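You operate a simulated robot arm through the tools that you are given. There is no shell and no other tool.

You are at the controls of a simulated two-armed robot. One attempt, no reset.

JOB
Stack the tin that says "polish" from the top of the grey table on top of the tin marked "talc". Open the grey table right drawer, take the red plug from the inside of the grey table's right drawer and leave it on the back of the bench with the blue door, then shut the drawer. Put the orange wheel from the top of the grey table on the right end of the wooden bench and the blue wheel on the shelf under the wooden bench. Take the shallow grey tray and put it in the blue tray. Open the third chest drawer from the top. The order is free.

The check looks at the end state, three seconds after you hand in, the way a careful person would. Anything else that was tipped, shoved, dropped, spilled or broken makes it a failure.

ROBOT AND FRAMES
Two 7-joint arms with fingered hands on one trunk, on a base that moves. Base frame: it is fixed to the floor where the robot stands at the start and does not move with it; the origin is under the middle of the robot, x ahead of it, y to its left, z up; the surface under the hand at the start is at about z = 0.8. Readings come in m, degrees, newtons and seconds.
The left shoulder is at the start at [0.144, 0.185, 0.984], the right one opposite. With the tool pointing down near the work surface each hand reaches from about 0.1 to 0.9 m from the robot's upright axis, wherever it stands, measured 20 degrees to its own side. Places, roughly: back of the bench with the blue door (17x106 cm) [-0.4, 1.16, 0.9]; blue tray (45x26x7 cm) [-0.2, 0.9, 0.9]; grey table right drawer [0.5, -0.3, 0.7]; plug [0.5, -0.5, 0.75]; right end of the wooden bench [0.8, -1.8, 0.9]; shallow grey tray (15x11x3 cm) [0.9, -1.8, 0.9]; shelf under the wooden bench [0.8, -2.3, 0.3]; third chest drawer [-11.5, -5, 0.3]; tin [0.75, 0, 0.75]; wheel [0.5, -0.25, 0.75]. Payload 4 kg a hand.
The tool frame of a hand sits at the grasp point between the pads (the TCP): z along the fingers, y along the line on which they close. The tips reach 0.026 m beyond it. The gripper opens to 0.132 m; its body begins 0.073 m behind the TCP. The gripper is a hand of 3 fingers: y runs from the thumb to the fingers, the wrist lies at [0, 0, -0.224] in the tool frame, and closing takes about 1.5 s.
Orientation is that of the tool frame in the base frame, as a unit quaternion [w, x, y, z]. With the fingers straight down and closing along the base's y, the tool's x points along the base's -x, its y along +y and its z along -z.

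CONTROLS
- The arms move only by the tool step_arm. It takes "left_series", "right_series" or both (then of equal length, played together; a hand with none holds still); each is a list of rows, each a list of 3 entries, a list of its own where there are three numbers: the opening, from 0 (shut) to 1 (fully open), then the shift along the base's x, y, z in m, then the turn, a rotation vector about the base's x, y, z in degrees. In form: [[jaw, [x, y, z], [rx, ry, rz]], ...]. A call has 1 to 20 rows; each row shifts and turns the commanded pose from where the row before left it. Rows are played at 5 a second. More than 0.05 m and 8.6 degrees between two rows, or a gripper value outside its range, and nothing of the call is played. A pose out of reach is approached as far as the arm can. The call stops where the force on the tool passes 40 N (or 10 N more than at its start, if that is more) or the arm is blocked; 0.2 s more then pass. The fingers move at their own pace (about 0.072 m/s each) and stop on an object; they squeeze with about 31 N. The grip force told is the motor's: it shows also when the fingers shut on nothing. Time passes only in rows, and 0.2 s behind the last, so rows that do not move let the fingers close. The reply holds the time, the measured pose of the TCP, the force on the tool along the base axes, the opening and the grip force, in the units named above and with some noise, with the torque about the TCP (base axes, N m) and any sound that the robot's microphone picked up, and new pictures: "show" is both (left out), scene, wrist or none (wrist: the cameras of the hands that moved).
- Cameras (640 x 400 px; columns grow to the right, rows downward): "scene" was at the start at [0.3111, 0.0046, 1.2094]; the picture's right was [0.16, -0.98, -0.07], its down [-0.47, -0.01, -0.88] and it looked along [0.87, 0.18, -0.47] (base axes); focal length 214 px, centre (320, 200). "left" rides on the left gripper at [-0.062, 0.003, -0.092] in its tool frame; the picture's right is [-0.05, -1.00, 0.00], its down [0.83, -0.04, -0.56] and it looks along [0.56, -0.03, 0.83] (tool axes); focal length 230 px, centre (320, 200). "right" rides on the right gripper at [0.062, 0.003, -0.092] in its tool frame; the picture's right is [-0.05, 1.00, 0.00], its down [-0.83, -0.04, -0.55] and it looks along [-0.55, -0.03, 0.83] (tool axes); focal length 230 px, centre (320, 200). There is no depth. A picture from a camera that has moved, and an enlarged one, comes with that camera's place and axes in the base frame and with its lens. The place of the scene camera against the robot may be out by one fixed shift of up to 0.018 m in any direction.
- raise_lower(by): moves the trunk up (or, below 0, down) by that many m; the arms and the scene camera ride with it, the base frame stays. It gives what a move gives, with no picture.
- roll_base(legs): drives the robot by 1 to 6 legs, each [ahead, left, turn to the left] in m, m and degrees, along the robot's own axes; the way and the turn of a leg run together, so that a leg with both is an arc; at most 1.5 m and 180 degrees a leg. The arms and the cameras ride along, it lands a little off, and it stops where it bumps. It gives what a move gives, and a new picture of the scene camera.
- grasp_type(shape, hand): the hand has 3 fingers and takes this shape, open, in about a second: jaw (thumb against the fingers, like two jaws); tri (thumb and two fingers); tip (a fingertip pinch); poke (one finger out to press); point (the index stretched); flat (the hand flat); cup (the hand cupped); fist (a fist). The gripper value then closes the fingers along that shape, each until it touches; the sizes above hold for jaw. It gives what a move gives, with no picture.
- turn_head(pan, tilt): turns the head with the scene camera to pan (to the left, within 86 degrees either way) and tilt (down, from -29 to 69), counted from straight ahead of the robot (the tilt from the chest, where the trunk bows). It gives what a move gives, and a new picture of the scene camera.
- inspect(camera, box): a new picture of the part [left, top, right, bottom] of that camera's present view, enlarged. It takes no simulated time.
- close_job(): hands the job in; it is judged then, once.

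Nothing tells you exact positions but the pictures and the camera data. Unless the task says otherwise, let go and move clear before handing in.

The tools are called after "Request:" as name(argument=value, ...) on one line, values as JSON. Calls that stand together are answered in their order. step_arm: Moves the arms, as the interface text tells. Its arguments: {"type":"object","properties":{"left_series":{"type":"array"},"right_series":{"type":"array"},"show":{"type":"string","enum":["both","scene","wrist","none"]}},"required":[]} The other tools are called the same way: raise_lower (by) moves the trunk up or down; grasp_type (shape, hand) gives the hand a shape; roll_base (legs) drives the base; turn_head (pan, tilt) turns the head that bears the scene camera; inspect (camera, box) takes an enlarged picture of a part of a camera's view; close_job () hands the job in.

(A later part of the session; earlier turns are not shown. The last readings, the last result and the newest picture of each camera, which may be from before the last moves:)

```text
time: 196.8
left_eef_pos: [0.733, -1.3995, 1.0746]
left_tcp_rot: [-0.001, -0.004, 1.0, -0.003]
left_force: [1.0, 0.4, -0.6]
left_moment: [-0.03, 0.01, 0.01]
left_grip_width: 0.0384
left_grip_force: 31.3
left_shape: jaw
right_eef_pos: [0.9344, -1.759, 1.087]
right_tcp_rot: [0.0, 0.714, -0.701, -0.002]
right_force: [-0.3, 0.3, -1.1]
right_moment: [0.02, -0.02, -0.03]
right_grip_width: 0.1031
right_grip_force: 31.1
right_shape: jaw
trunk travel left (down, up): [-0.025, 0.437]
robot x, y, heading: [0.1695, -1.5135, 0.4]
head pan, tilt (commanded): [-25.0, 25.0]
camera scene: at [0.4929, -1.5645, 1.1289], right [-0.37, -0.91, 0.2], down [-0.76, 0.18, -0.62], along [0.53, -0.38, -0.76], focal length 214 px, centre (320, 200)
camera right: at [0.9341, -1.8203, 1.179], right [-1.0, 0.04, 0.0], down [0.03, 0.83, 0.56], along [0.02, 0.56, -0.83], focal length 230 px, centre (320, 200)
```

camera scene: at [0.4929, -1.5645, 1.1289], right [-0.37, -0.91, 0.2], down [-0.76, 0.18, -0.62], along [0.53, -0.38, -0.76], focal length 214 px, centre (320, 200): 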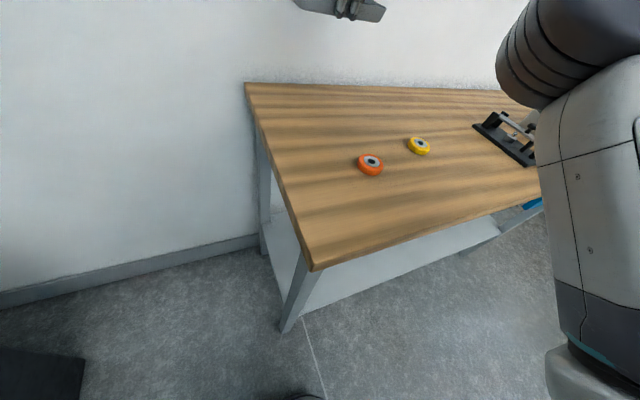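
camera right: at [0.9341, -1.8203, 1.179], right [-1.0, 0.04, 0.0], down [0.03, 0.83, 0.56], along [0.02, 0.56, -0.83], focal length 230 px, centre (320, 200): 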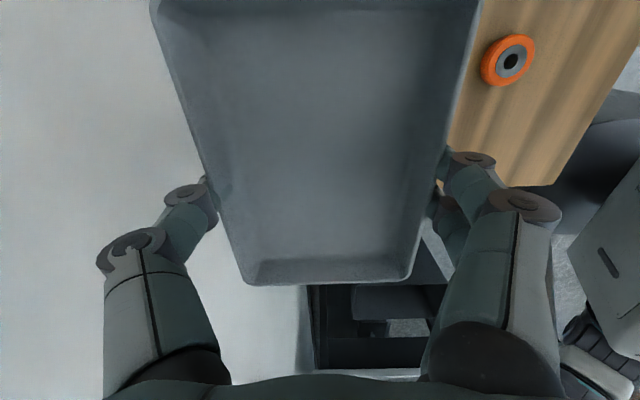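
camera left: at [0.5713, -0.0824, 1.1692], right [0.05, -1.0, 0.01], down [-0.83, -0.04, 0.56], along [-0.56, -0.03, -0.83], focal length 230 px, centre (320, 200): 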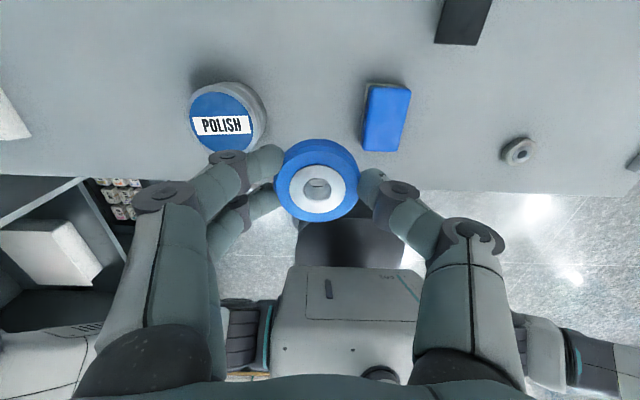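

The tray is held. I'll bring it closer to the body, then back off and strafe along the bench to place the blue wheel on the shelf with the left hand.

Request:
step_arm(right_series=[[0, [-0.03, -0.005, 0.01], [0, 0, 0]], [0, [-0.04, -0.005, 0.01], [0, 0, 0]], [0, [-0.04, -0.005, 0.01], [0, 0, 0]], [0, [-0.04, -0.005, 0.01], [0, 0, 0]], [0, [-0.04, -0.005, 0], [0, 0, 0]], [0, [-0.04, -0.005, 0], [0, 0, 0]]], left_series=[[0, [0, 0.01, 0.01], [0, 0, 0]], [0, [-0.02, 0.01, 0.01], [0, 0, 0]], [0, [-0.02, 0.01, 0.01], [0, 0, 0]], [0, [-0.02, 0.01, 0], [0, 0, 0]], [0, [-0.02, 0.01, 0], [0, 0, 0]], [0, [-0.02, 0.01, 0], [0, 0, 0]]], show="none")

Request:
roll_base(legs=[[-0.32, 0, 0], [0, -0.74, 0]])

Request:
turn_head(pan=10, tilt=30)

```text
time: 198.2
left_eef_pos: [0.6294, -1.3403, 1.1059]
left_tcp_rot: [0.001, -0.004, 1.0, -0.005]
left_force: [0.8, -1.0, 0.3]
left_moment: [-0.04, 0.0, 0.0]
left_grip_width: 0.0384
left_grip_force: 31.0
left_shape: jaw
right_eef_pos: [0.7241, -1.7654, 1.0835]
right_tcp_rot: [-0.001, 0.712, -0.702, -0.002]
right_force: [0.3, -0.7, -2.0]
right_moment: [-0.04, 0.01, -0.05]
right_grip_width: 0.1032
right_grip_force: 31.0
right_shape: jaw
right hand out of reach, approached as far as the arm can: row 4, 5, 6
trunk travel left (down, up): [-0.025, 0.437]
robot x, y, heading: [0.168, -1.5176, 0.2]
head pan, tilt (commanded): [-25.0, 25.0]
```

```text
time: 203.9
left_eef_pos: [0.3137, -2.0872, 1.1047]
left_tcp_rot: [0.0, 0.009, 1.0, -0.004]
left_force: [0.3, -0.1, -0.2]
left_moment: [0.02, -0.02, 0.01]
left_grip_width: 0.0382
left_grip_force: 31.2
left_shape: jaw
right_eef_pos: [0.3961, -2.5141, 1.0832]
right_tcp_rot: [0.001, -0.705, 0.71, 0.002]
right_force: [0.1, -0.5, -0.5]
right_moment: [-0.01, 0.01, 0.02]
right_grip_width: 0.1031
right_grip_force: 31.1
right_shape: jaw
trunk travel left (down, up): [-0.025, 0.437]
robot x, y, heading: [-0.1532, -2.2512, -1.0]
head pan, tilt (commanded): [-25.0, 25.0]
camera scene: at [0.1682, -2.3074, 1.1297], right [-0.39, -0.9, 0.2], down [-0.76, 0.19, -0.62], along [0.52, -0.39, -0.76], focal length 214 px, centre (320, 200)
```

scene: 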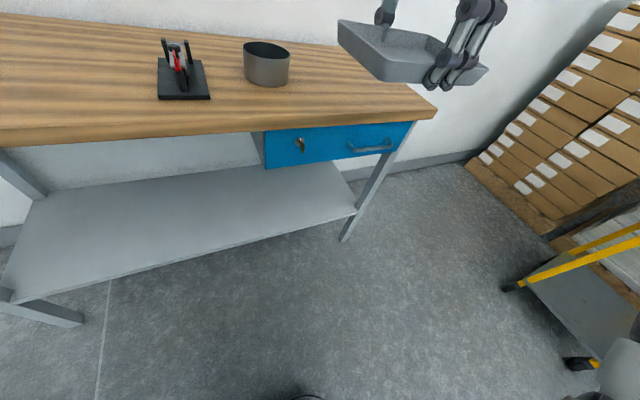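

```text
time: 204.9
left_eef_pos: [0.3121, -2.0875, 1.1049]
left_tcp_rot: [0.001, 0.008, 1.0, -0.005]
left_force: [-0.2, 0.4, -0.6]
left_moment: [0.02, -0.04, -0.03]
left_grip_width: 0.0384
left_grip_force: 30.8
left_shape: jaw
right_eef_pos: [0.396, -2.5136, 1.0826]
right_tcp_rot: [0.0, -0.705, 0.709, 0.001]
right_force: [0.4, -0.2, -0.9]
right_moment: [-0.02, 0.02, -0.03]
right_grip_width: 0.1031
right_grip_force: 31.3
right_shape: jaw
trunk travel left (down, up): [-0.025, 0.437]
robot x, y, heading: [-0.155, -2.2513, -1.1]
head pan, tilt (commanded): [10.0, 30.0]
camera scene: at [0.1705, -2.2525, 1.1201], right [0.13, -0.99, -0.08], down [-0.84, -0.07, -0.54], along [0.53, 0.14, -0.84], focal length 214 px, centre (320, 200)
```

scene: 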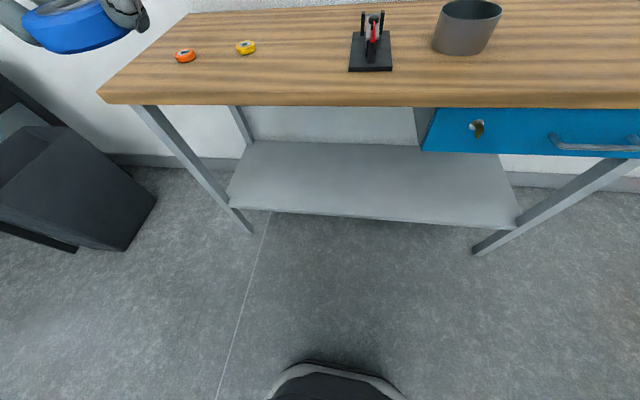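

The shelf is empty, at z≈0.32, front edge x≈0.62. I'll lower the left hand in front of the bench while tilting it forward.

Request:
step_arm(left_series=[[0, [0.009, 0, -0.0455], [0, -3.4, 0]], [0, [0.009, 0, -0.0455], [0, -3.4, 0]], [0, [0.009, 0, -0.0455], [0, -3.4, 0]], [0, [0.009, 0, -0.0455], [0, -3.4, 0]], [0, [0.009, 0, -0.0455], [0, -3.4, 0]], [0, [0.009, 0, -0.0455], [0, -3.4, 0]], [0, [0.009, 0, -0.0455], [0, -3.4, 0]], [0, [0.009, 0, -0.0455], [0, -3.4, 0]], [0, [0, 0, 0], [0, 0, 0]]], show="both")

```text
time: 206.9
left_eef_pos: [0.3826, -2.0873, 0.7409]
left_tcp_rot: [0.236, 0.009, 0.972, -0.003]
left_force: [-0.9, 0.3, -0.7]
left_moment: [-0.02, -0.02, -0.04]
left_grip_width: 0.0382
left_grip_force: 31.5
left_shape: jaw
right_eef_pos: [0.3976, -2.5138, 1.0838]
right_tcp_rot: [0.0, -0.705, 0.709, 0.001]
right_force: [-0.4, 0.7, -0.4]
right_moment: [0.0, -0.02, 0.02]
right_grip_width: 0.1031
right_grip_force: 31.6
right_shape: jaw
trunk travel left (down, up): [-0.025, 0.437]
robot x, y, heading: [-0.1534, -2.2529, -1.2]
head pan, tilt (commanded): [10.0, 30.0]
camera scene: at [0.1701, -2.2525, 1.1204], right [0.13, -0.99, -0.08], down [-0.84, -0.07, -0.54], along [0.53, 0.14, -0.84], focal length 214 px, centre (320, 200)
camera left: at [0.3948, -2.0847, 0.8509], right [0.03, -1.0, 0.02], down [-0.99, -0.02, 0.11], along [-0.11, -0.03, -0.99], focal length 230 px, centre (320, 200)
```

scene: 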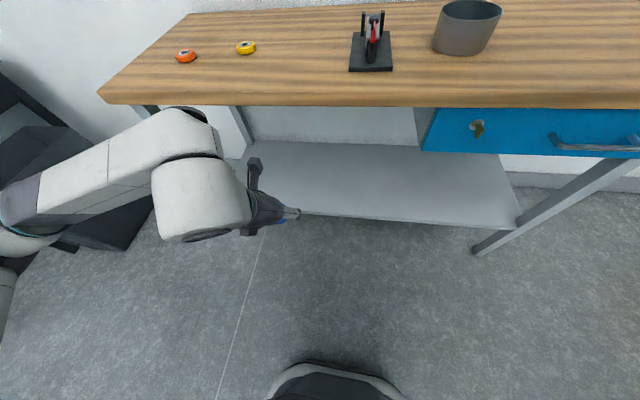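
left: 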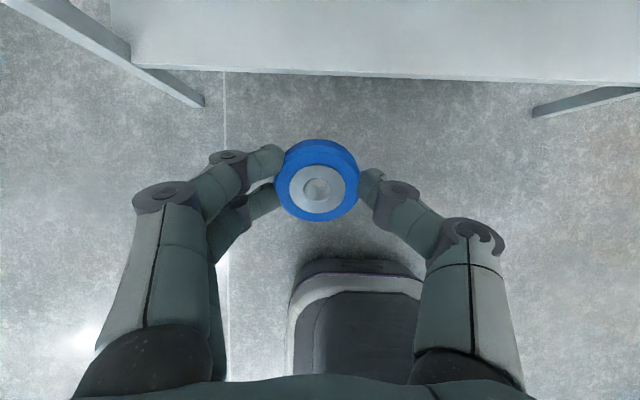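

Good. Continuing down and tilting.

Request:
step_arm(left_series=[[0, [0.009, 0, -0.0455], [0, -3.4, 0]], [0, [0.009, 0, -0.0455], [0, -3.4, 0]], [0, [0.009, 0, -0.0455], [0, -3.4, 0]], [0, [0.009, 0, -0.0455], [0, -3.4, 0]], [0, [0.009, 0, -0.0455], [0, -3.4, 0]], [0, [0.009, 0, -0.0455], [0, -3.4, 0]], [0, [0.009, 0, -0.0455], [0, -3.4, 0]], [0, [0, 0, 0], [0, 0, 0]]], show="both")

```text
time: 208.7
left_eef_pos: [0.4577, -2.1143, 0.4391]
left_tcp_rot: [0.426, 0.006, 0.905, 0.008]
left_force: [0.0, -0.5, -0.1]
left_moment: [0.0, 0.02, 0.02]
left_grip_width: 0.0371
left_grip_force: 31.0
left_shape: jaw
left hand out of reach, approached as far as the arm can: row 7
right_eef_pos: [0.3966, -2.5157, 1.0826]
right_tcp_rot: [0.001, -0.705, 0.709, 0.002]
right_force: [-0.2, -1.4, -1.7]
right_moment: [0.04, -0.01, 0.01]
right_grip_width: 0.1032
right_grip_force: 31.0
right_shape: jaw
trunk travel left (down, up): [-0.025, 0.437]
robot x, y, heading: [-0.1532, -2.2513, -1.1]
head pan, tilt (commanded): [10.0, 30.0]
camera scene: at [0.1707, -2.2526, 1.12], right [0.13, -0.99, -0.08], down [-0.84, -0.07, -0.54], along [0.53, 0.14, -0.84], focal length 214 px, centre (320, 200)
camera left: at [0.4265, -2.1134, 0.5462], right [0.03, -1.0, 0.02], down [-0.96, -0.03, -0.29], along [0.29, -0.01, -0.96], focal length 230 px, centre (320, 200)
```

scene: 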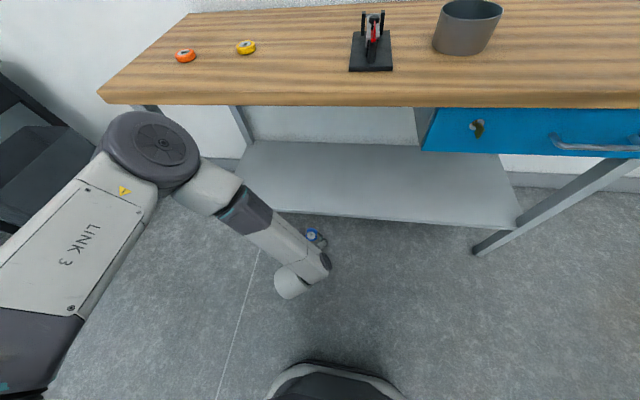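
left: 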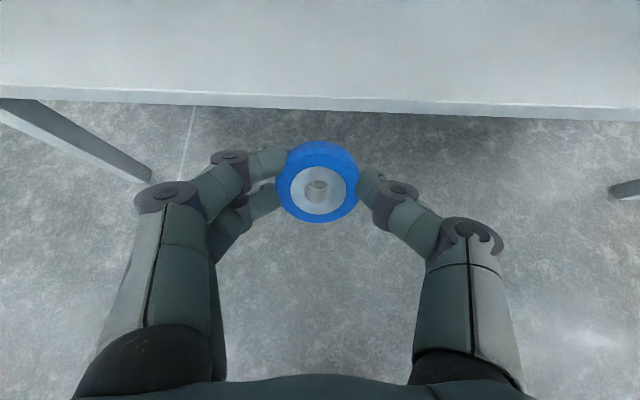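

The hand is at (0.458, -2.114, 0.439). To keep the elbow clear of the bench top, I'll extend the arm forward (not the base) in steps.

Request:
step_arm(left_series=[[0, [0.03, 0.0, 0], [0, 0, 0]], [0, [0.04, 0.0, 0], [0, 0, 0]], [0, [0.04, 0.0, 0], [0, 0, 0]], [0, [0, 0, 0], [0, 0, 0]]], show="both")

```text
time: 209.7
left_eef_pos: [0.5669, -2.1168, 0.44]
left_tcp_rot: [0.43, 0.01, 0.903, 0.0]
left_force: [0.3, 0.2, -0.9]
left_moment: [-0.01, 0.04, -0.01]
left_grip_width: 0.0371
left_grip_force: 31.1
left_shape: jaw
right_eef_pos: [0.3973, -2.5149, 1.0825]
right_tcp_rot: [0.001, -0.705, 0.709, 0.002]
right_force: [0.1, -0.5, -1.7]
right_moment: [0.0, 0.01, 0.05]
right_grip_width: 0.1031
right_grip_force: 31.5
right_shape: jaw
trunk travel left (down, up): [-0.025, 0.437]
robot x, y, heading: [-0.1525, -2.2506, -1.2]
head pan, tilt (commanded): [10.0, 30.0]
camera scene: at [0.1703, -2.2527, 1.1202], right [0.13, -0.99, -0.08], down [-0.84, -0.07, -0.54], along [0.53, 0.14, -0.84], focal length 214 px, centre (320, 200)
camera left: at [0.5338, -2.1144, 0.5457], right [0.01, -1.0, 0.03], down [-0.95, -0.02, -0.3], along [0.3, -0.03, -0.95], focal length 230 px, centre (320, 200)
```

scene: 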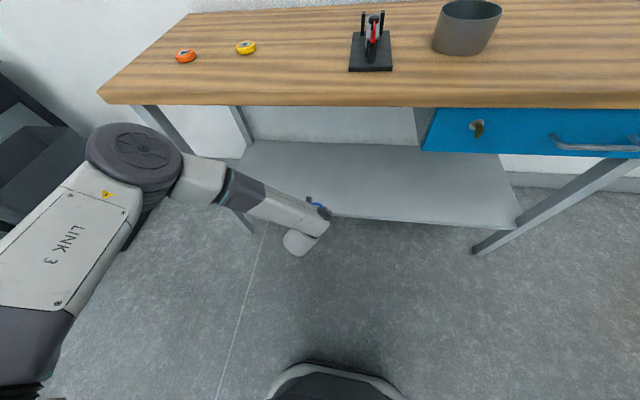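
left: 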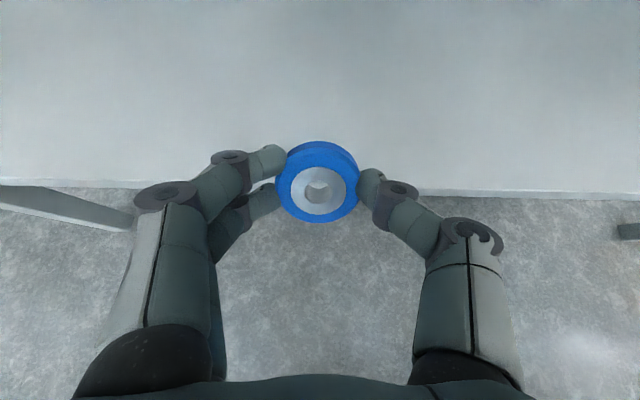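

The shelf edge is at x≈0.618. Extending further over the shelf.

Request:
step_arm(left_series=[[0, [0.04, 0.0, 0], [0, 0, 0]], [0, [0.04, 0.0, 0], [0, 0, 0]], [0, [0.04, 0.0, 0], [0, 0, 0]], [0, [0.04, 0.0, 0], [0, 0, 0]], [0, [0, 0, 0], [0, 0, 0]]], show="both")

```text
time: 210.9
left_eef_pos: [0.727, -2.1144, 0.4374]
left_tcp_rot: [0.43, 0.009, 0.903, 0.0]
left_force: [0.4, 0.0, -0.5]
left_moment: [-0.01, -0.01, -0.02]
left_grip_width: 0.0371
left_grip_force: 30.4
left_shape: jaw
right_eef_pos: [0.396, -2.5144, 1.0819]
right_tcp_rot: [0.0, -0.705, 0.71, 0.0]
right_force: [-0.1, -0.3, -0.8]
right_moment: [0.0, 0.01, 0.01]
right_grip_width: 0.1028
right_grip_force: 30.6
right_shape: jaw
trunk travel left (down, up): [-0.025, 0.437]
robot x, y, heading: [-0.1526, -2.2511, -1.3]
head pan, tilt (commanded): [10.0, 30.0]
camera scene: at [0.1703, -2.2521, 1.1202], right [0.13, -0.99, -0.08], down [-0.84, -0.07, -0.54], along [0.53, 0.14, -0.84], focal length 214 px, centre (320, 200)
camera left: at [0.6938, -2.1114, 0.5439], right [0.01, -1.0, 0.03], down [-0.95, -0.02, -0.3], along [0.3, -0.03, -0.95], focal length 230 px, centre (320, 200)
```

scene: 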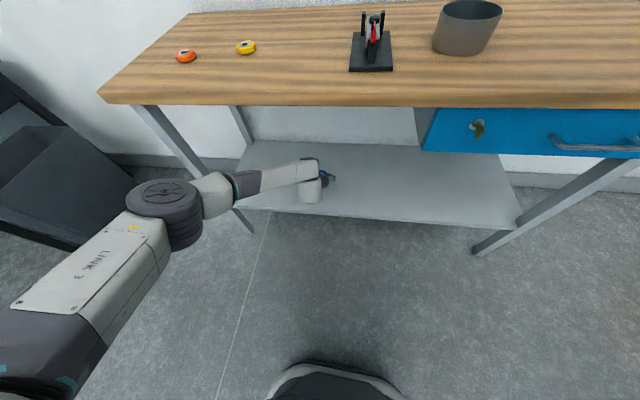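
left: 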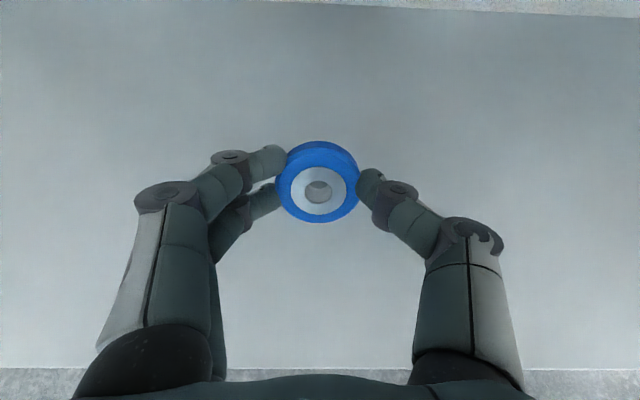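

The hand is over the shelf with the elbow clear of the bench top. I'll nudge the base forward 6 cm for reach, then lower.

Request:
roll_base(legs=[[0.06, 0, 0]])

Request:
step_arm(left_series=[[0, [0, 0, -0.02], [0, 2, 0]], [0, [0, 0, -0.02], [0, 2, 0]], [0, [0, 0, -0.01], [0, 2, 0]], [0, [0, 0, 0], [0, 0, 0]]], show="both")

```text
time: 211.9
left_eef_pos: [0.7862, -2.1164, 0.4365]
left_tcp_rot: [0.43, 0.01, 0.903, 0.0]
left_force: [-0.5, -0.5, -0.9]
left_moment: [0.03, 0.0, 0.0]
left_grip_width: 0.0372
left_grip_force: 30.8
left_shape: jaw
right_eef_pos: [0.4554, -2.516, 1.0819]
right_tcp_rot: [0.0, -0.704, 0.71, 0.002]
right_force: [0.6, -0.5, -1.4]
right_moment: [0.02, 0.03, 0.0]
right_grip_width: 0.1033
right_grip_force: 31.1
right_shape: jaw
trunk travel left (down, up): [-0.025, 0.437]
robot x, y, heading: [-0.0955, -2.2516, -1.2]
head pan, tilt (commanded): [10.0, 30.0]
camera scene: at [0.2296, -2.2538, 1.1197], right [0.13, -0.99, -0.08], down [-0.84, -0.07, -0.54], along [0.52, 0.14, -0.84], focal length 214 px, centre (320, 200)
```

scene: 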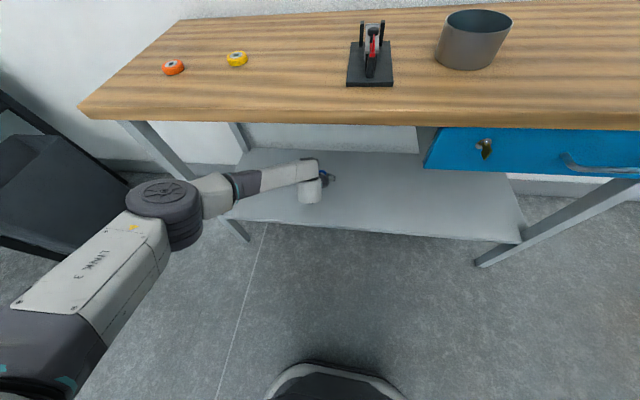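

```text
time: 212.9
left_eef_pos: [0.7833, -2.116, 0.3866]
left_tcp_rot: [0.383, 0.01, 0.924, -0.001]
left_force: [0.5, 0.0, -0.2]
left_moment: [0.0, 0.04, -0.01]
left_grip_width: 0.0369
left_grip_force: 31.2
left_shape: jaw
right_eef_pos: [0.4536, -2.5154, 1.0831]
right_tcp_rot: [-0.001, -0.704, 0.71, 0.002]
right_force: [-0.2, -0.4, -1.4]
right_moment: [0.02, 0.0, 0.02]
right_grip_width: 0.1034
right_grip_force: 31.0
right_shape: jaw
trunk travel left (down, up): [-0.025, 0.437]
robot x, y, heading: [-0.0939, -2.2518, -1.3]
head pan, tilt (commanded): [10.0, 30.0]
camera scene: at [0.2285, -2.2537, 1.12], right [0.13, -0.99, -0.08], down [-0.84, -0.07, -0.54], along [0.53, 0.14, -0.84], focal length 214 px, centre (320, 200)
camera left: at [0.762, -2.1133, 0.4968], right [0.02, -1.0, 0.03], down [-0.98, -0.02, -0.19], along [0.2, -0.03, -0.98], focal length 230 px, centre (320, 200)
```

scene: 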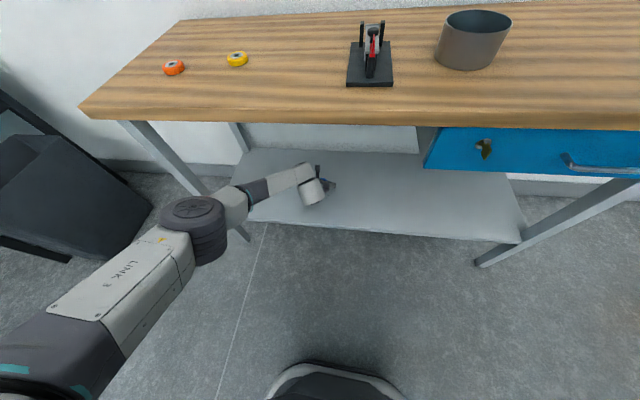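
left: 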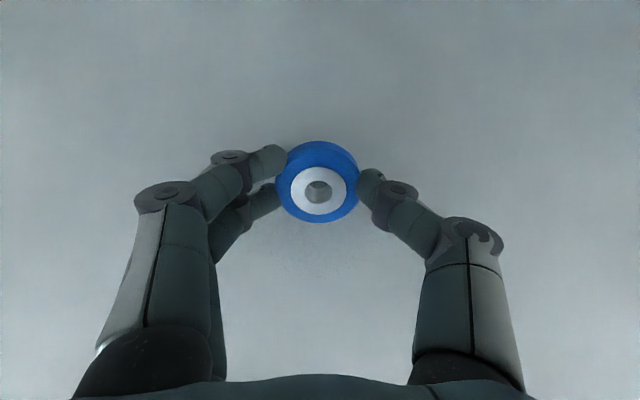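

Reachable. I'll flatten the tilt a bit more and continue lowering.

Request:
step_arm(left_series=[[0, [-0.008, 0, -0.003], [0, 3.3, 0]], [0, [-0.008, 0, -0.003], [0, 3.3, 0]], [0, [-0.007, 0, -0.003], [0, 3.3, 0]], [0, [0, 0, -0.005], [0, 0, 0]], [0, [0, 0, 0], [0, 0, 0]]], show="wrist")

```text
time: 214.1
left_eef_pos: [0.7607, -2.1163, 0.374]
left_tcp_rot: [0.302, 0.01, 0.953, -0.003]
left_force: [0.2, -0.4, -0.7]
left_moment: [-0.01, 0.0, -0.03]
left_grip_width: 0.037
left_grip_force: 31.1
left_shape: jaw
right_eef_pos: [0.4546, -2.5167, 1.0829]
right_tcp_rot: [0.0, -0.704, 0.71, 0.001]
right_force: [-0.3, 0.3, -1.1]
right_moment: [0.04, 0.01, -0.01]
right_grip_width: 0.103
right_grip_force: 31.0
right_shape: jaw
trunk travel left (down, up): [-0.025, 0.437]
robot x, y, heading: [-0.0919, -2.2521, -0.9]
head pan, tilt (commanded): [10.0, 30.0]
camera left: at [0.7578, -2.1135, 0.4853], right [0.02, -1.0, 0.03], down [-1.0, -0.02, -0.02], along [0.02, -0.03, -1.0], focal length 230 px, centre (320, 200)
```

left: 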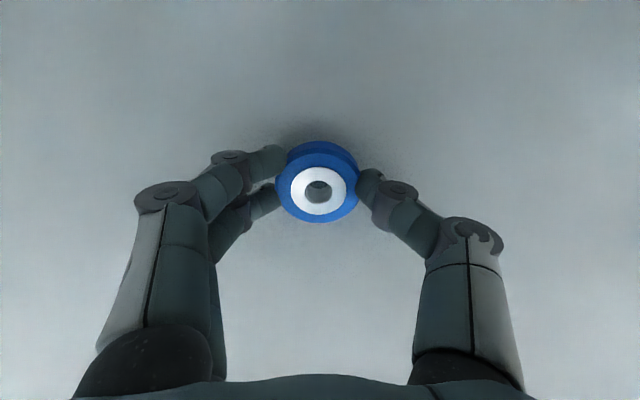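

Request:
step_arm(left_series=[[0, [-0.007, 0, 0], [0, 3.5, 0]], [0, [-0.007, 0, 0], [0, 3.5, 0]], [0, [-0.006, 0, 0], [0, 3.5, 0]], [0, [0, 0, -0.004], [0, 0, 0]], [0, [0, 0, 0], [0, 0, 0]]], show="wrist")

```text
time: 215.3
left_eef_pos: [0.742, -2.1168, 0.3702]
left_tcp_rot: [0.213, 0.01, 0.977, -0.003]
left_force: [0.1, 0.2, -0.4]
left_moment: [0.03, 0.01, -0.01]
left_grip_width: 0.0369
left_grip_force: 30.8
left_shape: jaw
right_eef_pos: [0.4537, -2.5166, 1.0822]
right_tcp_rot: [0.0, -0.704, 0.71, 0.001]
right_force: [-0.3, 0.4, -1.5]
right_moment: [0.02, -0.04, 0.01]
right_grip_width: 0.1031
right_grip_force: 31.2
right_shape: jaw
trunk travel left (down, up): [-0.025, 0.437]
robot x, y, heading: [-0.0942, -2.25, -1.0]
head pan, tilt (commanded): [10.0, 30.0]
camera left: at [0.7593, -2.1135, 0.48], right [0.03, -1.0, 0.02], down [-0.99, -0.02, 0.16], along [-0.16, -0.03, -0.99], focal length 230 px, centre (320, 200)
```

left: 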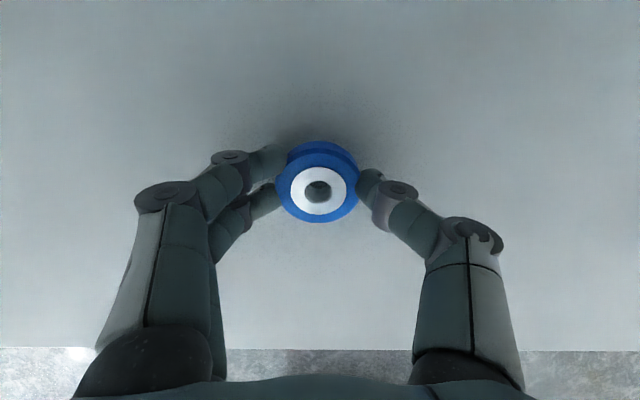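

Tilt now ~25°. Lowering to contact.

Request:
step_arm(left_series=[[0, [0, 0, -0.005], [0, 0, 0]], [0, [0, 0, -0.005], [0, 0, 0]], [0, [0, 0, -0.004], [0, 0, 0]], [0, [0, 0, 0], [0, 0, 0]]], show="none")

```text
time: 216.3
left_eef_pos: [0.7418, -2.1172, 0.36]
left_tcp_rot: [0.216, 0.008, 0.976, -0.004]
left_force: [7.8, 1.3, 13.3]
left_moment: [-0.02, -0.07, 0.03]
left_grip_width: 0.0376
left_grip_force: 30.9
left_shape: jaw
right_eef_pos: [0.4521, -2.5171, 1.0832]
right_tcp_rot: [0.001, -0.704, 0.71, 0.001]
right_force: [0.1, -1.0, -1.5]
right_moment: [0.01, 0.01, 0.02]
right_grip_width: 0.103
right_grip_force: 31.1
right_shape: jaw
trunk travel left (down, up): [-0.025, 0.437]
robot x, y, heading: [-0.0985, -2.2495, -1.2]
head pan, tilt (commanded): [10.0, 30.0]
```

Contact at z≈0.36. Easing and releasing, then a look.

Request:
step_arm(left_series=[[0, [0, 0, 0.003], [0, 0, 0]], [0.33, [0, 0, 0], [0, 0, 0]], [0.4, [0, 0, 0], [0, 0, 0]], [0.5, [0, 0, 0], [0, 0, 0]], [0.65, [0, 0, 0], [0, 0, 0]], [0.8, [0, 0, 0], [0, 0, 0]], [0.8, [0, 0, 0.02], [0, 0, 0]], [0.8, [0, 0, 0.03], [0, 0, 0]], [0.8, [0, 0, 0], [0, 0, 0]]], show="both")

```text
time: 218.3
left_eef_pos: [0.7415, -2.1151, 0.4078]
left_tcp_rot: [0.213, 0.01, 0.977, -0.003]
left_force: [-0.2, -0.5, -0.8]
left_moment: [0.01, 0.01, 0.04]
left_grip_width: 0.1053
left_grip_force: 0.0
left_shape: jaw
right_eef_pos: [0.4555, -2.5164, 1.0839]
right_tcp_rot: [0.0, -0.704, 0.711, 0.003]
right_force: [0.3, 0.1, -1.8]
right_moment: [0.03, 0.01, 0.02]
right_grip_width: 0.1029
right_grip_force: 31.0
right_shape: jaw
trunk travel left (down, up): [-0.025, 0.437]
robot x, y, heading: [-0.0981, -2.2507, -1.1]
head pan, tilt (commanded): [10.0, 30.0]
camera scene: at [0.2289, -2.2538, 1.1198], right [0.13, -0.99, -0.08], down [-0.84, -0.07, -0.54], along [0.53, 0.14, -0.84], focal length 214 px, centre (320, 200)
camera left: at [0.7593, -2.1116, 0.5168], right [0.03, -1.0, 0.02], down [-0.99, -0.02, 0.16], along [-0.16, -0.03, -0.99], focal length 230 px, centre (320, 200)
```

scene: 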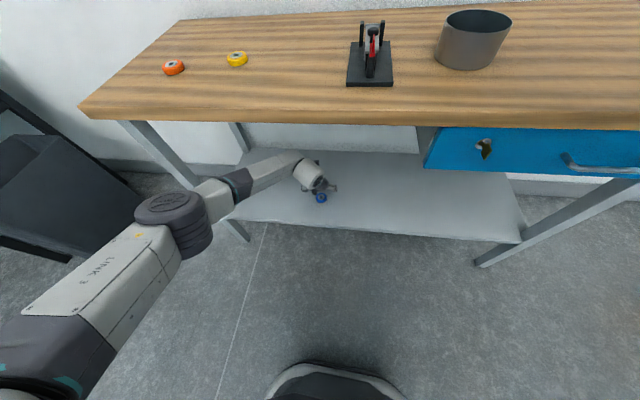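
left: 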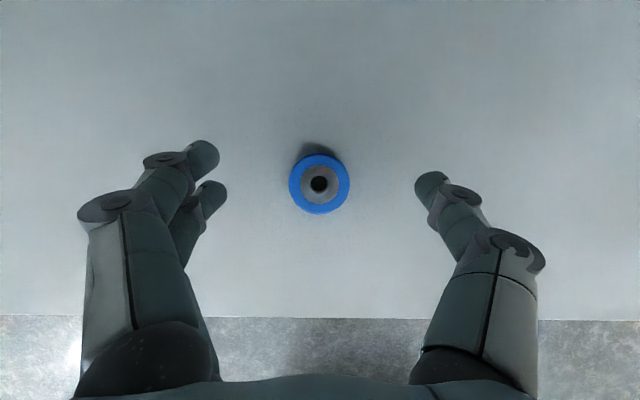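

The blue wheel lies flat on the shelf at (0.743, -2.117). Retracting the left hand from under the bench.

Request:
step_arm(left_series=[[0.8, [-0.02, 0, 0.02], [0, -3, 0]], [0.8, [-0.04, 0, 0.01], [0, -3, 0]], [0.8, [-0.04, 0, 0.005], [0, -3, 0]], [0.8, [-0.04, 0, 0], [0, -3, 0]], [0.8, [-0.04, 0, 0], [0, -3, 0]], [0.8, [0, 0, 0], [0, 0, 0]]], show="none")

Request:
roll_base(legs=[[-0.45, 0, 0]])

```text
time: 219.7
left_eef_pos: [0.5642, -2.1146, 0.4444]
left_tcp_rot: [0.34, 0.009, 0.94, 0.0]
left_force: [0.3, 0.1, 0.1]
left_moment: [0.0, 0.01, 0.03]
left_grip_width: 0.1054
left_grip_force: 0.1
left_shape: jaw
right_eef_pos: [0.4543, -2.5166, 1.0817]
right_tcp_rot: [0.0, -0.704, 0.71, 0.001]
right_force: [-0.5, 0.0, -1.7]
right_moment: [-0.03, 0.01, 0.01]
right_grip_width: 0.1029
right_grip_force: 30.7
right_shape: jaw
trunk travel left (down, up): [-0.025, 0.437]
robot x, y, heading: [-0.0934, -2.2517, -1.1]
head pan, tilt (commanded): [10.0, 30.0]
```

```text
time: 222.4
left_eef_pos: [0.1092, -2.1039, 0.4445]
left_tcp_rot: [0.34, 0.008, 0.941, -0.001]
left_force: [0.8, 0.5, 0.0]
left_moment: [0.02, 0.01, -0.02]
left_grip_width: 0.1055
left_grip_force: 0.1
left_shape: jaw
right_eef_pos: [0.0009, -2.5056, 1.083]
right_tcp_rot: [0.0, -0.706, 0.708, 0.001]
right_force: [-0.3, 0.2, -0.4]
right_moment: [0.0, -0.05, 0.01]
right_grip_width: 0.1032
right_grip_force: 31.0
right_shape: jaw
trunk travel left (down, up): [-0.025, 0.437]
robot x, y, heading: [-0.5485, -2.2416, -0.8]
head pan, tilt (commanded): [10.0, 30.0]
camera scene: at [-0.2261, -2.2441, 1.1202], right [0.14, -0.99, -0.08], down [-0.84, -0.07, -0.54], along [0.53, 0.14, -0.84], focal length 214 px, centre (320, 200)
```

scene: 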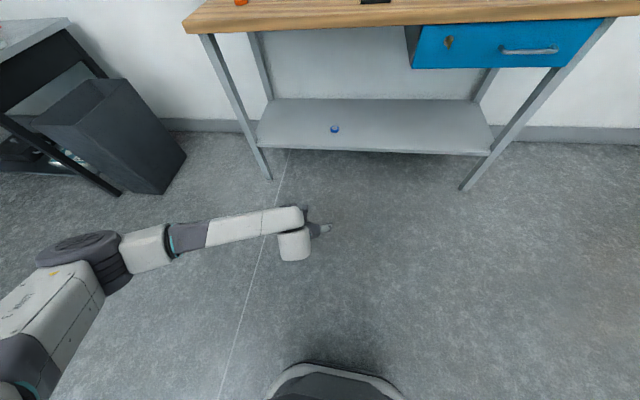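

The blue wheel is visible on the shelf. Now raising the left hand back to a carrying posture.

Request:
step_arm(left_series=[[0.8, [-0.005, 0, 0.044], [0, 2.65, 0]], [0.8, [-0.005, 0, 0.044], [0, 2.65, 0]], [0.8, [-0.005, 0, 0.044], [0, 2.65, 0]], [0.8, [-0.005, 0, 0.044], [0, 2.65, 0]], [0.8, [-0.005, 0, 0.044], [0, 2.65, 0]], [0.8, [-0.005, 0, 0.044], [0, 2.65, 0]], [0.8, [-0.005, 0, 0.044], [0, 2.65, 0]], [0.8, [-0.005, 0, 0.044], [0, 2.65, 0]], [0.8, [-0.005, 0, 0.044], [0, 2.65, 0]], [0.8, [-0.005, 0, 0.044], [0, 2.65, 0]], [0.8, [-0.005, 0, 0.044], [0, 2.65, 0]], [0.8, [-0.005, 0, 0.044], [0, 2.65, 0]], [0.8, [-0.005, 0, 0.044], [0, 2.65, 0]], [0.8, [-0.005, 0, 0.044], [0, 2.65, 0]], [0.8, [-0.005, 0, 0.044], [0, 2.65, 0]], [0.8, [0, 0, 0], [0, 0, 0]]], show="scene")

```text
time: 225.8
left_eef_pos: [0.0356, -2.1028, 1.103]
left_tcp_rot: [-0.002, 0.007, 1.0, -0.004]
left_force: [-0.5, 0.2, -0.1]
left_moment: [-0.03, 0.03, -0.01]
left_grip_width: 0.1052
left_grip_force: 0.0
left_shape: jaw
right_eef_pos: [0.0027, -2.5061, 1.0824]
right_tcp_rot: [-0.001, -0.705, 0.709, 0.003]
right_force: [-0.2, 0.2, -1.1]
right_moment: [-0.01, 0.01, 0.01]
right_grip_width: 0.1031
right_grip_force: 30.8
right_shape: jaw
trunk travel left (down, up): [-0.025, 0.437]
robot x, y, heading: [-0.5456, -2.2409, -1.0]
head pan, tilt (commanded): [10.0, 30.0]
camera scene: at [-0.2246, -2.2436, 1.1194], right [0.14, -0.99, -0.08], down [-0.84, -0.07, -0.54], along [0.52, 0.14, -0.84], focal length 214 px, centre (320, 200)
```

scene: 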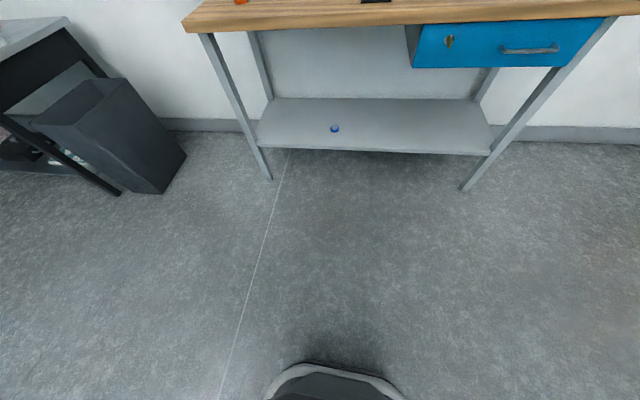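

Next, the tray goes into the blue tray. Driving back along the room to the blue-door bench.

Request:
roll_base(legs=[[0, 1.2, 1.0], [0.02, 1.0, 0]])

Request:
turn_head(pan=0, tilt=15)

Request:
roll_base(legs=[[0, 0, 45], [0, 0, 45]])

```text
time: 236.8
left_eef_pos: [0.0413, 0.1247, 1.105]
left_tcp_rot: [-0.001, -0.002, 1.0, -0.004]
left_force: [1.1, -0.6, -0.4]
left_moment: [-0.01, 0.01, -0.01]
left_grip_width: 0.1053
left_grip_force: 0.0
left_shape: jaw
right_eef_pos: [0.0165, -0.2777, 1.0826]
right_tcp_rot: [0.0, 0.712, -0.702, -0.001]
right_force: [0.0, -0.1, -1.8]
right_moment: [0.01, -0.01, 0.0]
right_grip_width: 0.1032
right_grip_force: 30.7
right_shape: jaw
trunk travel left (down, up): [-0.025, 0.437]
robot x, y, heading: [-0.5358, -0.021, 0.0]
head pan, tilt (commanded): [10.0, 30.0]
camera scene: at [-0.2163, -0.02, 1.1201], right [0.16, -0.98, -0.08], down [-0.84, -0.09, -0.54], along [0.52, 0.15, -0.84], focal length 214 px, centre (320, 200)
```

scene: 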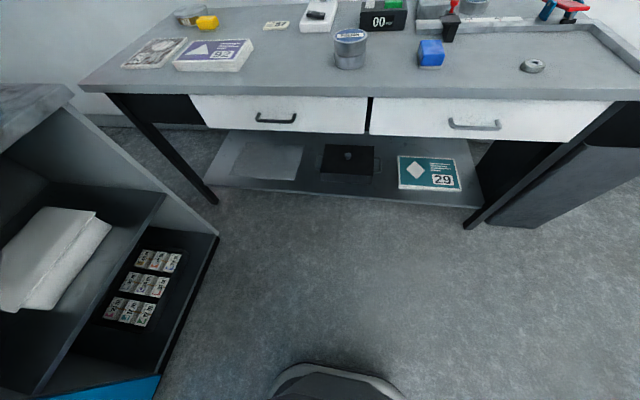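

```text
time: 237.5
left_eef_pos: [0.0416, 0.124, 1.1053]
left_tcp_rot: [-0.001, -0.002, 1.0, -0.003]
left_force: [-0.9, -0.7, -0.2]
left_moment: [0.04, -0.02, 0.02]
left_grip_width: 0.1052
left_grip_force: 0.1
left_shape: jaw
right_eef_pos: [0.0172, -0.2778, 1.0816]
right_tcp_rot: [0.0, 0.712, -0.702, -0.001]
right_force: [-0.3, -0.2, -0.7]
right_moment: [0.0, 0.02, -0.04]
right_grip_width: 0.1031
right_grip_force: 31.3
right_shape: jaw
trunk travel left (down, up): [-0.025, 0.437]
robot x, y, heading: [-0.5437, -0.0254, 0.1]
head pan, tilt (commanded): [0.0, 15.0]
camera scene: at [-0.2012, -0.0361, 1.1394], right [0.0, -1.0, 0.0], down [-0.68, 0.0, -0.73], along [0.73, 0.0, -0.68], focal length 214 px, centre (320, 200)
```

scene: 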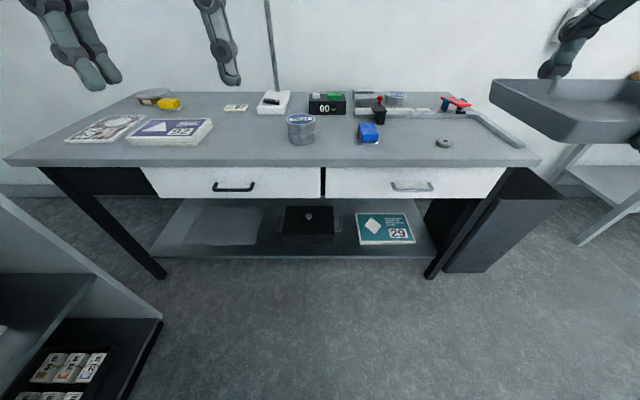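

```text
time: 242.0
left_eef_pos: [-0.6678, 0.5597, 1.1042]
left_tcp_rot: [0.001, -0.695, 0.719, -0.003]
left_force: [-0.6, -0.3, -0.6]
left_moment: [0.03, -0.02, 0.02]
left_grip_width: 0.1054
left_grip_force: 0.0
left_shape: jaw
right_eef_pos: [-0.2661, 0.5195, 1.0824]
right_tcp_rot: [0.0, 1.0, -0.012, -0.001]
right_force: [-0.1, 0.3, -0.7]
right_moment: [-0.02, -0.02, -0.02]
right_grip_width: 0.1033
right_grip_force: 30.9
right_shape: jaw
trunk travel left (down, up): [-0.025, 0.437]
robot x, y, heading: [-0.5387, -0.0263, 87.8]
head pan, tilt (commanded): [0.0, 15.0]
camera scene: at [-0.5378, 0.3119, 1.1395], right [1.0, -0.04, 0.0], down [-0.02, -0.68, -0.73], along [0.03, 0.73, -0.68], focal length 214 px, centre (320, 200)
```

scene: 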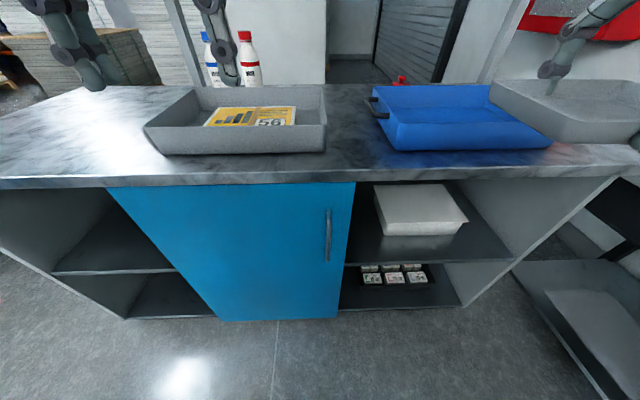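

Robot faces the blue bench again. I'll yaw the tray by -90° so the fingers will close along the blue tray's long direction, where there's room.

Request:
step_arm(right_series=[[0, [0, 0, 0.01], [0, 0, -8.05]], [0, [0, 0, 0.01], [0, 0, -8.05]], [0, [0, 0, 0.01], [0, 0, -8.05]], [0, [0, 0, 0], [0, 0, -8.05]], [0, [0, 0, 0], [0, 0, -8.05]], [0, [0, 0, 0], [0, 0, -8.05]], [0, [0, 0, 0], [0, 0, -8.05]], [0, [0, 0, 0], [0, 0, -8.05]], [0, [0, 0, 0], [0, 0, -8.05]], [0, [0, 0, 0], [0, 0, -8.05]], [0, [0, 0, 0], [0, 0, -8.05]], [0, [0, 0, 0], [0, 0, 0]]], show="both")

```text
time: 244.6
left_eef_pos: [-0.6676, 0.5598, 1.104]
left_tcp_rot: [0.002, -0.695, 0.719, -0.003]
left_force: [-0.3, 0.5, -0.6]
left_moment: [-0.02, -0.01, 0.01]
left_grip_width: 0.1053
left_grip_force: 0.0
left_shape: jaw
right_eef_pos: [-0.2765, 0.5281, 1.0924]
right_tcp_rot: [0.0, -0.707, 0.707, 0.002]
right_force: [-0.5, 0.7, -2.4]
right_moment: [0.02, 0.04, -0.02]
right_grip_width: 0.1032
right_grip_force: 31.0
right_shape: jaw
right hand out of reach, approached as far as the arm can: row 1, 2, 3
trunk travel left (down, up): [-0.025, 0.437]
robot x, y, heading: [-0.5394, -0.024, 88.1]
head pan, tilt (commanded): [0.0, 15.0]
camera scene: at [-0.5375, 0.3119, 1.1395], right [1.0, -0.04, 0.0], down [-0.02, -0.68, -0.73], along [0.03, 0.73, -0.68], focal length 214 px, centre (320, 200)
camera right: at [-0.2786, 0.4677, 1.1849], right [-1.0, 0.05, 0.0], down [0.05, 0.83, 0.56], along [0.03, 0.56, -0.83], focal length 230 px, centre (320, 200)
```

scene: 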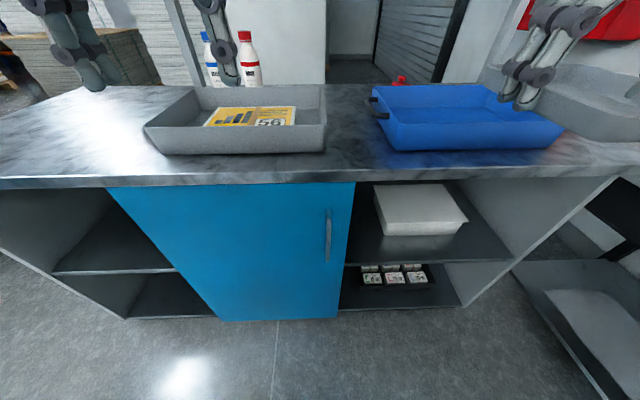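
right: 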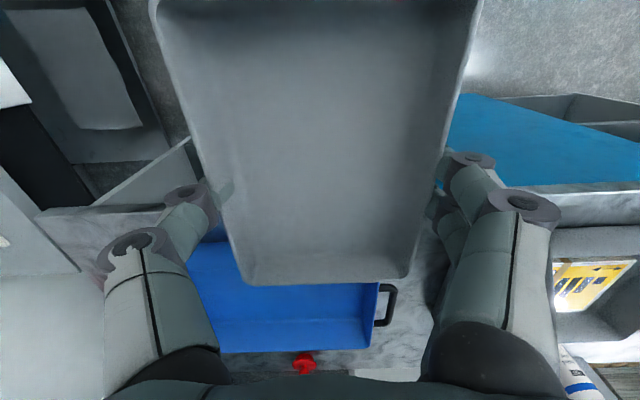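

From the earlier close view the blue tray's rim spans x -0.376…-0.037, y 0.730…0.990 (centre (-0.206, 0.86)), rim z≈0.965. Driving forward to bring the grey tray over it.

Request:
roll_base(legs=[[0.27, 0, 1.9]])

Request:
turn_head(pan=-20, tilt=15)

```text
time: 246.5
left_eef_pos: [-0.6778, 0.8312, 1.1045]
left_tcp_rot: [0.002, -0.704, 0.71, -0.004]
left_force: [-0.2, -0.2, -0.7]
left_moment: [-0.01, 0.01, -0.02]
left_grip_width: 0.1056
left_grip_force: 0.1
left_shape: jaw
right_eef_pos: [-0.2856, 0.8089, 1.0938]
right_tcp_rot: [0.0, 0.717, -0.697, -0.002]
right_force: [0.9, -0.6, -1.2]
right_moment: [-0.02, 0.02, 0.03]
right_grip_width: 0.1032
right_grip_force: 31.5
right_shape: jaw
trunk travel left (down, up): [-0.025, 0.437]
robot x, y, heading: [-0.5319, 0.2509, 89.6]
head pan, tilt (commanded): [0.0, 15.0]
camera scene: at [-0.5413, 0.587, 1.1396], right [1.0, -0.01, 0.0], down [-0.01, -0.68, -0.73], along [0.01, 0.73, -0.68], focal length 214 px, centre (320, 200)
```

scene: 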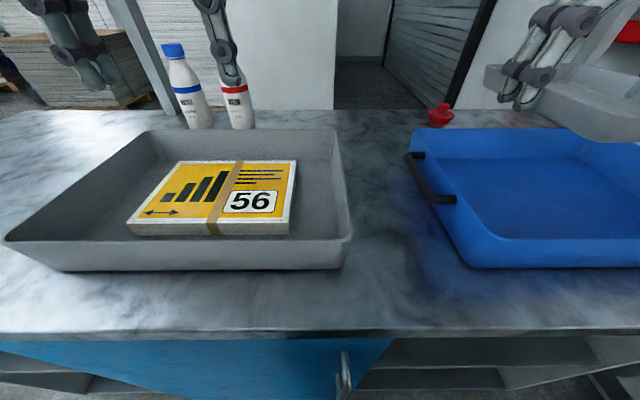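

```text
time: 247.3
left_eef_pos: [-0.6773, 0.83, 1.105]
left_tcp_rot: [0.001, -0.705, 0.71, -0.003]
left_force: [0.6, -1.2, -0.5]
left_moment: [-0.01, -0.05, -0.01]
left_grip_width: 0.1054
left_grip_force: 0.0
left_shape: jaw
right_eef_pos: [-0.2855, 0.8091, 1.0927]
right_tcp_rot: [0.0, 0.717, -0.697, -0.002]
right_force: [0.0, -0.5, -1.0]
right_moment: [0.04, 0.01, -0.02]
right_grip_width: 0.1032
right_grip_force: 31.0
right_shape: jaw
trunk travel left (down, up): [-0.025, 0.437]
robot x, y, heading: [-0.5331, 0.2507, 89.7]
head pan, tilt (commanded): [-20.0, 15.0]
camera scene: at [-0.5095, 0.5813, 1.1422], right [0.94, -0.31, 0.16], down [-0.09, -0.66, -0.74], along [0.33, 0.68, -0.65], focal length 214 px, centre (320, 200)
```

scene: 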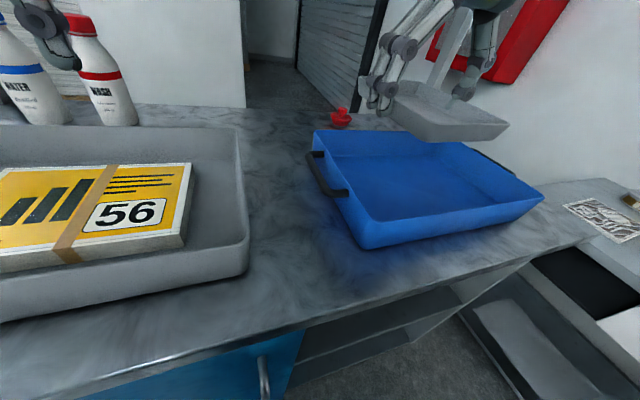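

Blue tray centre confirmed at about (-0.203, 0.857). Moving the grey tray over it and lowering partway.

Request:
step_arm(right_series=[[0, [0.027, 0.017, 0], [0, 0, -0.8]], [0, [0.027, 0.017, 0], [0, 0, -0.8]], [0, [0.027, 0.017, 0], [0, 0, 0]], [0, [0, 0, -0.03], [0, 0, 0]], [0, [0, 0, -0.03], [0, 0, 0]], [0, [0, 0, -0.02], [0, 0, 0]], [0, [0, 0, 0], [0, 0, 0]]], show="both")

Request:
inspect(camera="scene", box=[290, 60, 570, 260])

```text
time: 248.9
left_eef_pos: [-0.6786, 0.8304, 1.1045]
left_tcp_rot: [0.001, -0.705, 0.71, -0.003]
left_force: [0.0, -0.4, 0.4]
left_moment: [0.0, -0.06, 0.0]
left_grip_width: 0.1055
left_grip_force: 0.0
left_shape: jaw
right_eef_pos: [-0.2051, 0.8655, 1.0063]
right_tcp_rot: [-0.001, 0.707, -0.707, -0.002]
right_force: [0.0, -0.1, -1.1]
right_moment: [0.02, -0.01, 0.01]
right_grip_width: 0.1033
right_grip_force: 31.4
right_shape: jaw
right hand out of reach, approached as far as the arm can: row 1, 2
trunk travel left (down, up): [-0.025, 0.437]
robot x, y, heading: [-0.5306, 0.2517, 89.6]
head pan, tilt (commanded): [-20.0, 15.0]
camera scene: at [-0.5095, 0.5813, 1.1423], right [0.94, -0.31, 0.16], down [-0.09, -0.66, -0.74], along [0.34, 0.68, -0.65], focal length 214 px, centre (320, 200)
camera right: at [-0.2088, 0.8047, 1.0987], right [-1.0, 0.05, 0.0], down [0.04, 0.83, 0.56], along [0.03, 0.56, -0.83], focal length 230 px, centre (320, 200)
```

scene: 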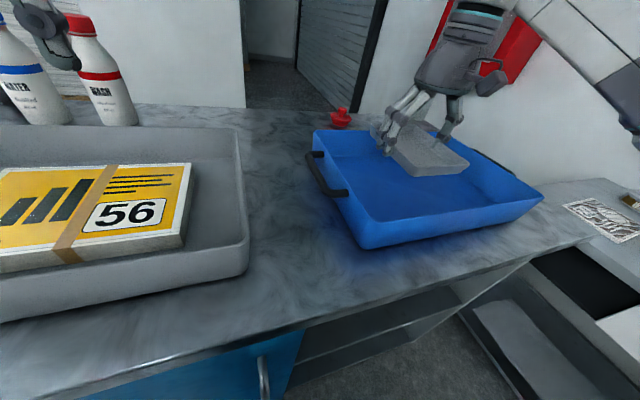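
right: 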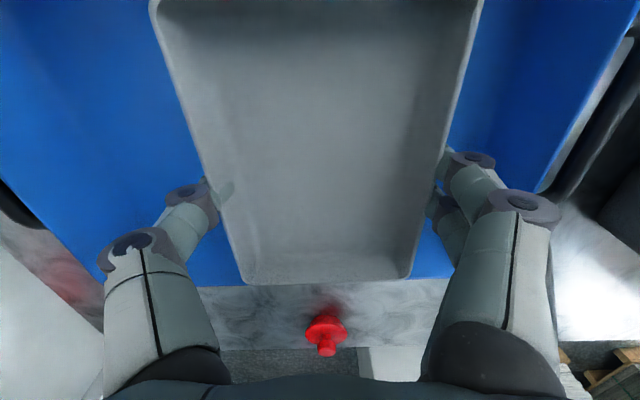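

```text
2.00 times, centred on (430, 160) of scene
camera zoom: at [-0.5095, 0.5813, 1.1423], right [0.94, -0.31, 0.16], down [-0.09, -0.66, -0.74], along [0.34, 0.68, -0.65], focal length 429 px, centre (100, 280)
```

zoom: 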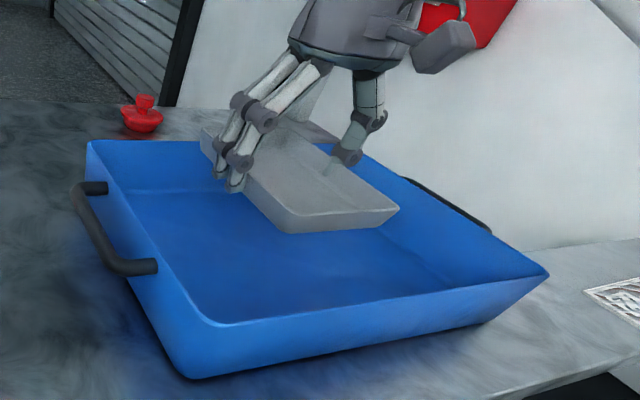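

Aligned with the blue tray. Lowering the grey tray into it.

Request:
step_arm(right_series=[[0, [0, -0.003, -0.02], [0, 0, 0]], [0, [0, 0, -0.02], [0, 0, 0]], [0, [0, 0, -0.01], [0, 0, 0]], [0, [0, 0, -0.005], [0, 0, 0]], [0, [0, 0, 0], [0, 0, 0]]], show="both")

```text
time: 250.1
left_eef_pos: [-0.6774, 0.83, 1.106]
left_tcp_rot: [0.001, -0.705, 0.709, -0.003]
left_force: [0.1, -0.5, -0.1]
left_moment: [-0.01, 0.02, -0.01]
left_grip_width: 0.1056
left_grip_force: 0.1
left_shape: jaw
right_eef_pos: [-0.2084, 0.8607, 0.9522]
right_tcp_rot: [0.0, 0.708, -0.707, -0.003]
right_force: [-0.7, 0.1, -1.1]
right_moment: [0.03, 0.0, -0.01]
right_grip_width: 0.1029
right_grip_force: 30.6
right_shape: jaw
trunk travel left (down, up): [-0.025, 0.437]
robot x, y, heading: [-0.533, 0.2494, 89.6]
head pan, tilt (commanded): [-20.0, 15.0]
camera scene: at [-0.5094, 0.5814, 1.1422], right [0.94, -0.31, 0.16], down [-0.09, -0.66, -0.74], along [0.34, 0.68, -0.65], focal length 214 px, centre (320, 200)
camera right: at [-0.2106, 0.8006, 1.0442], right [-1.0, 0.05, 0.0], down [0.04, 0.83, 0.56], along [0.03, 0.56, -0.83], focal length 230 px, centre (320, 200)
```

scene: 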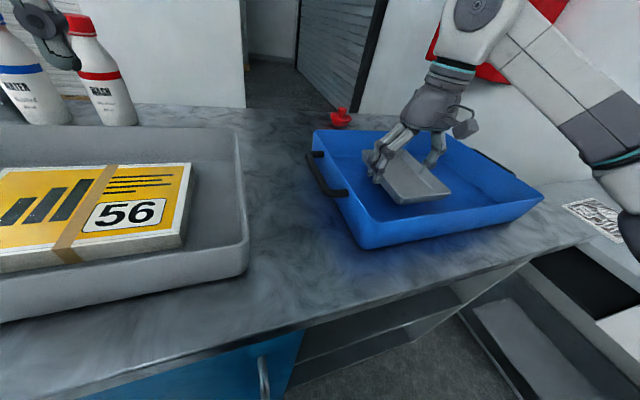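
right: 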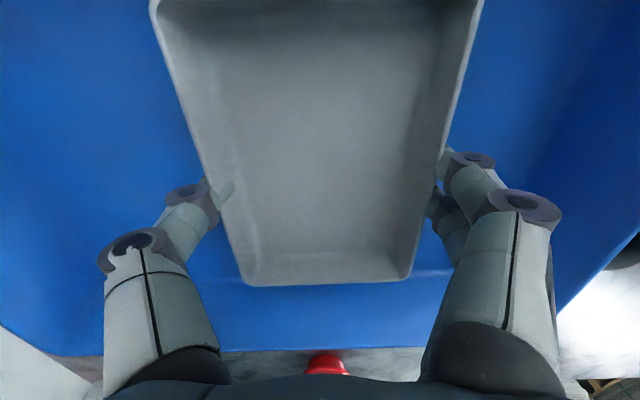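

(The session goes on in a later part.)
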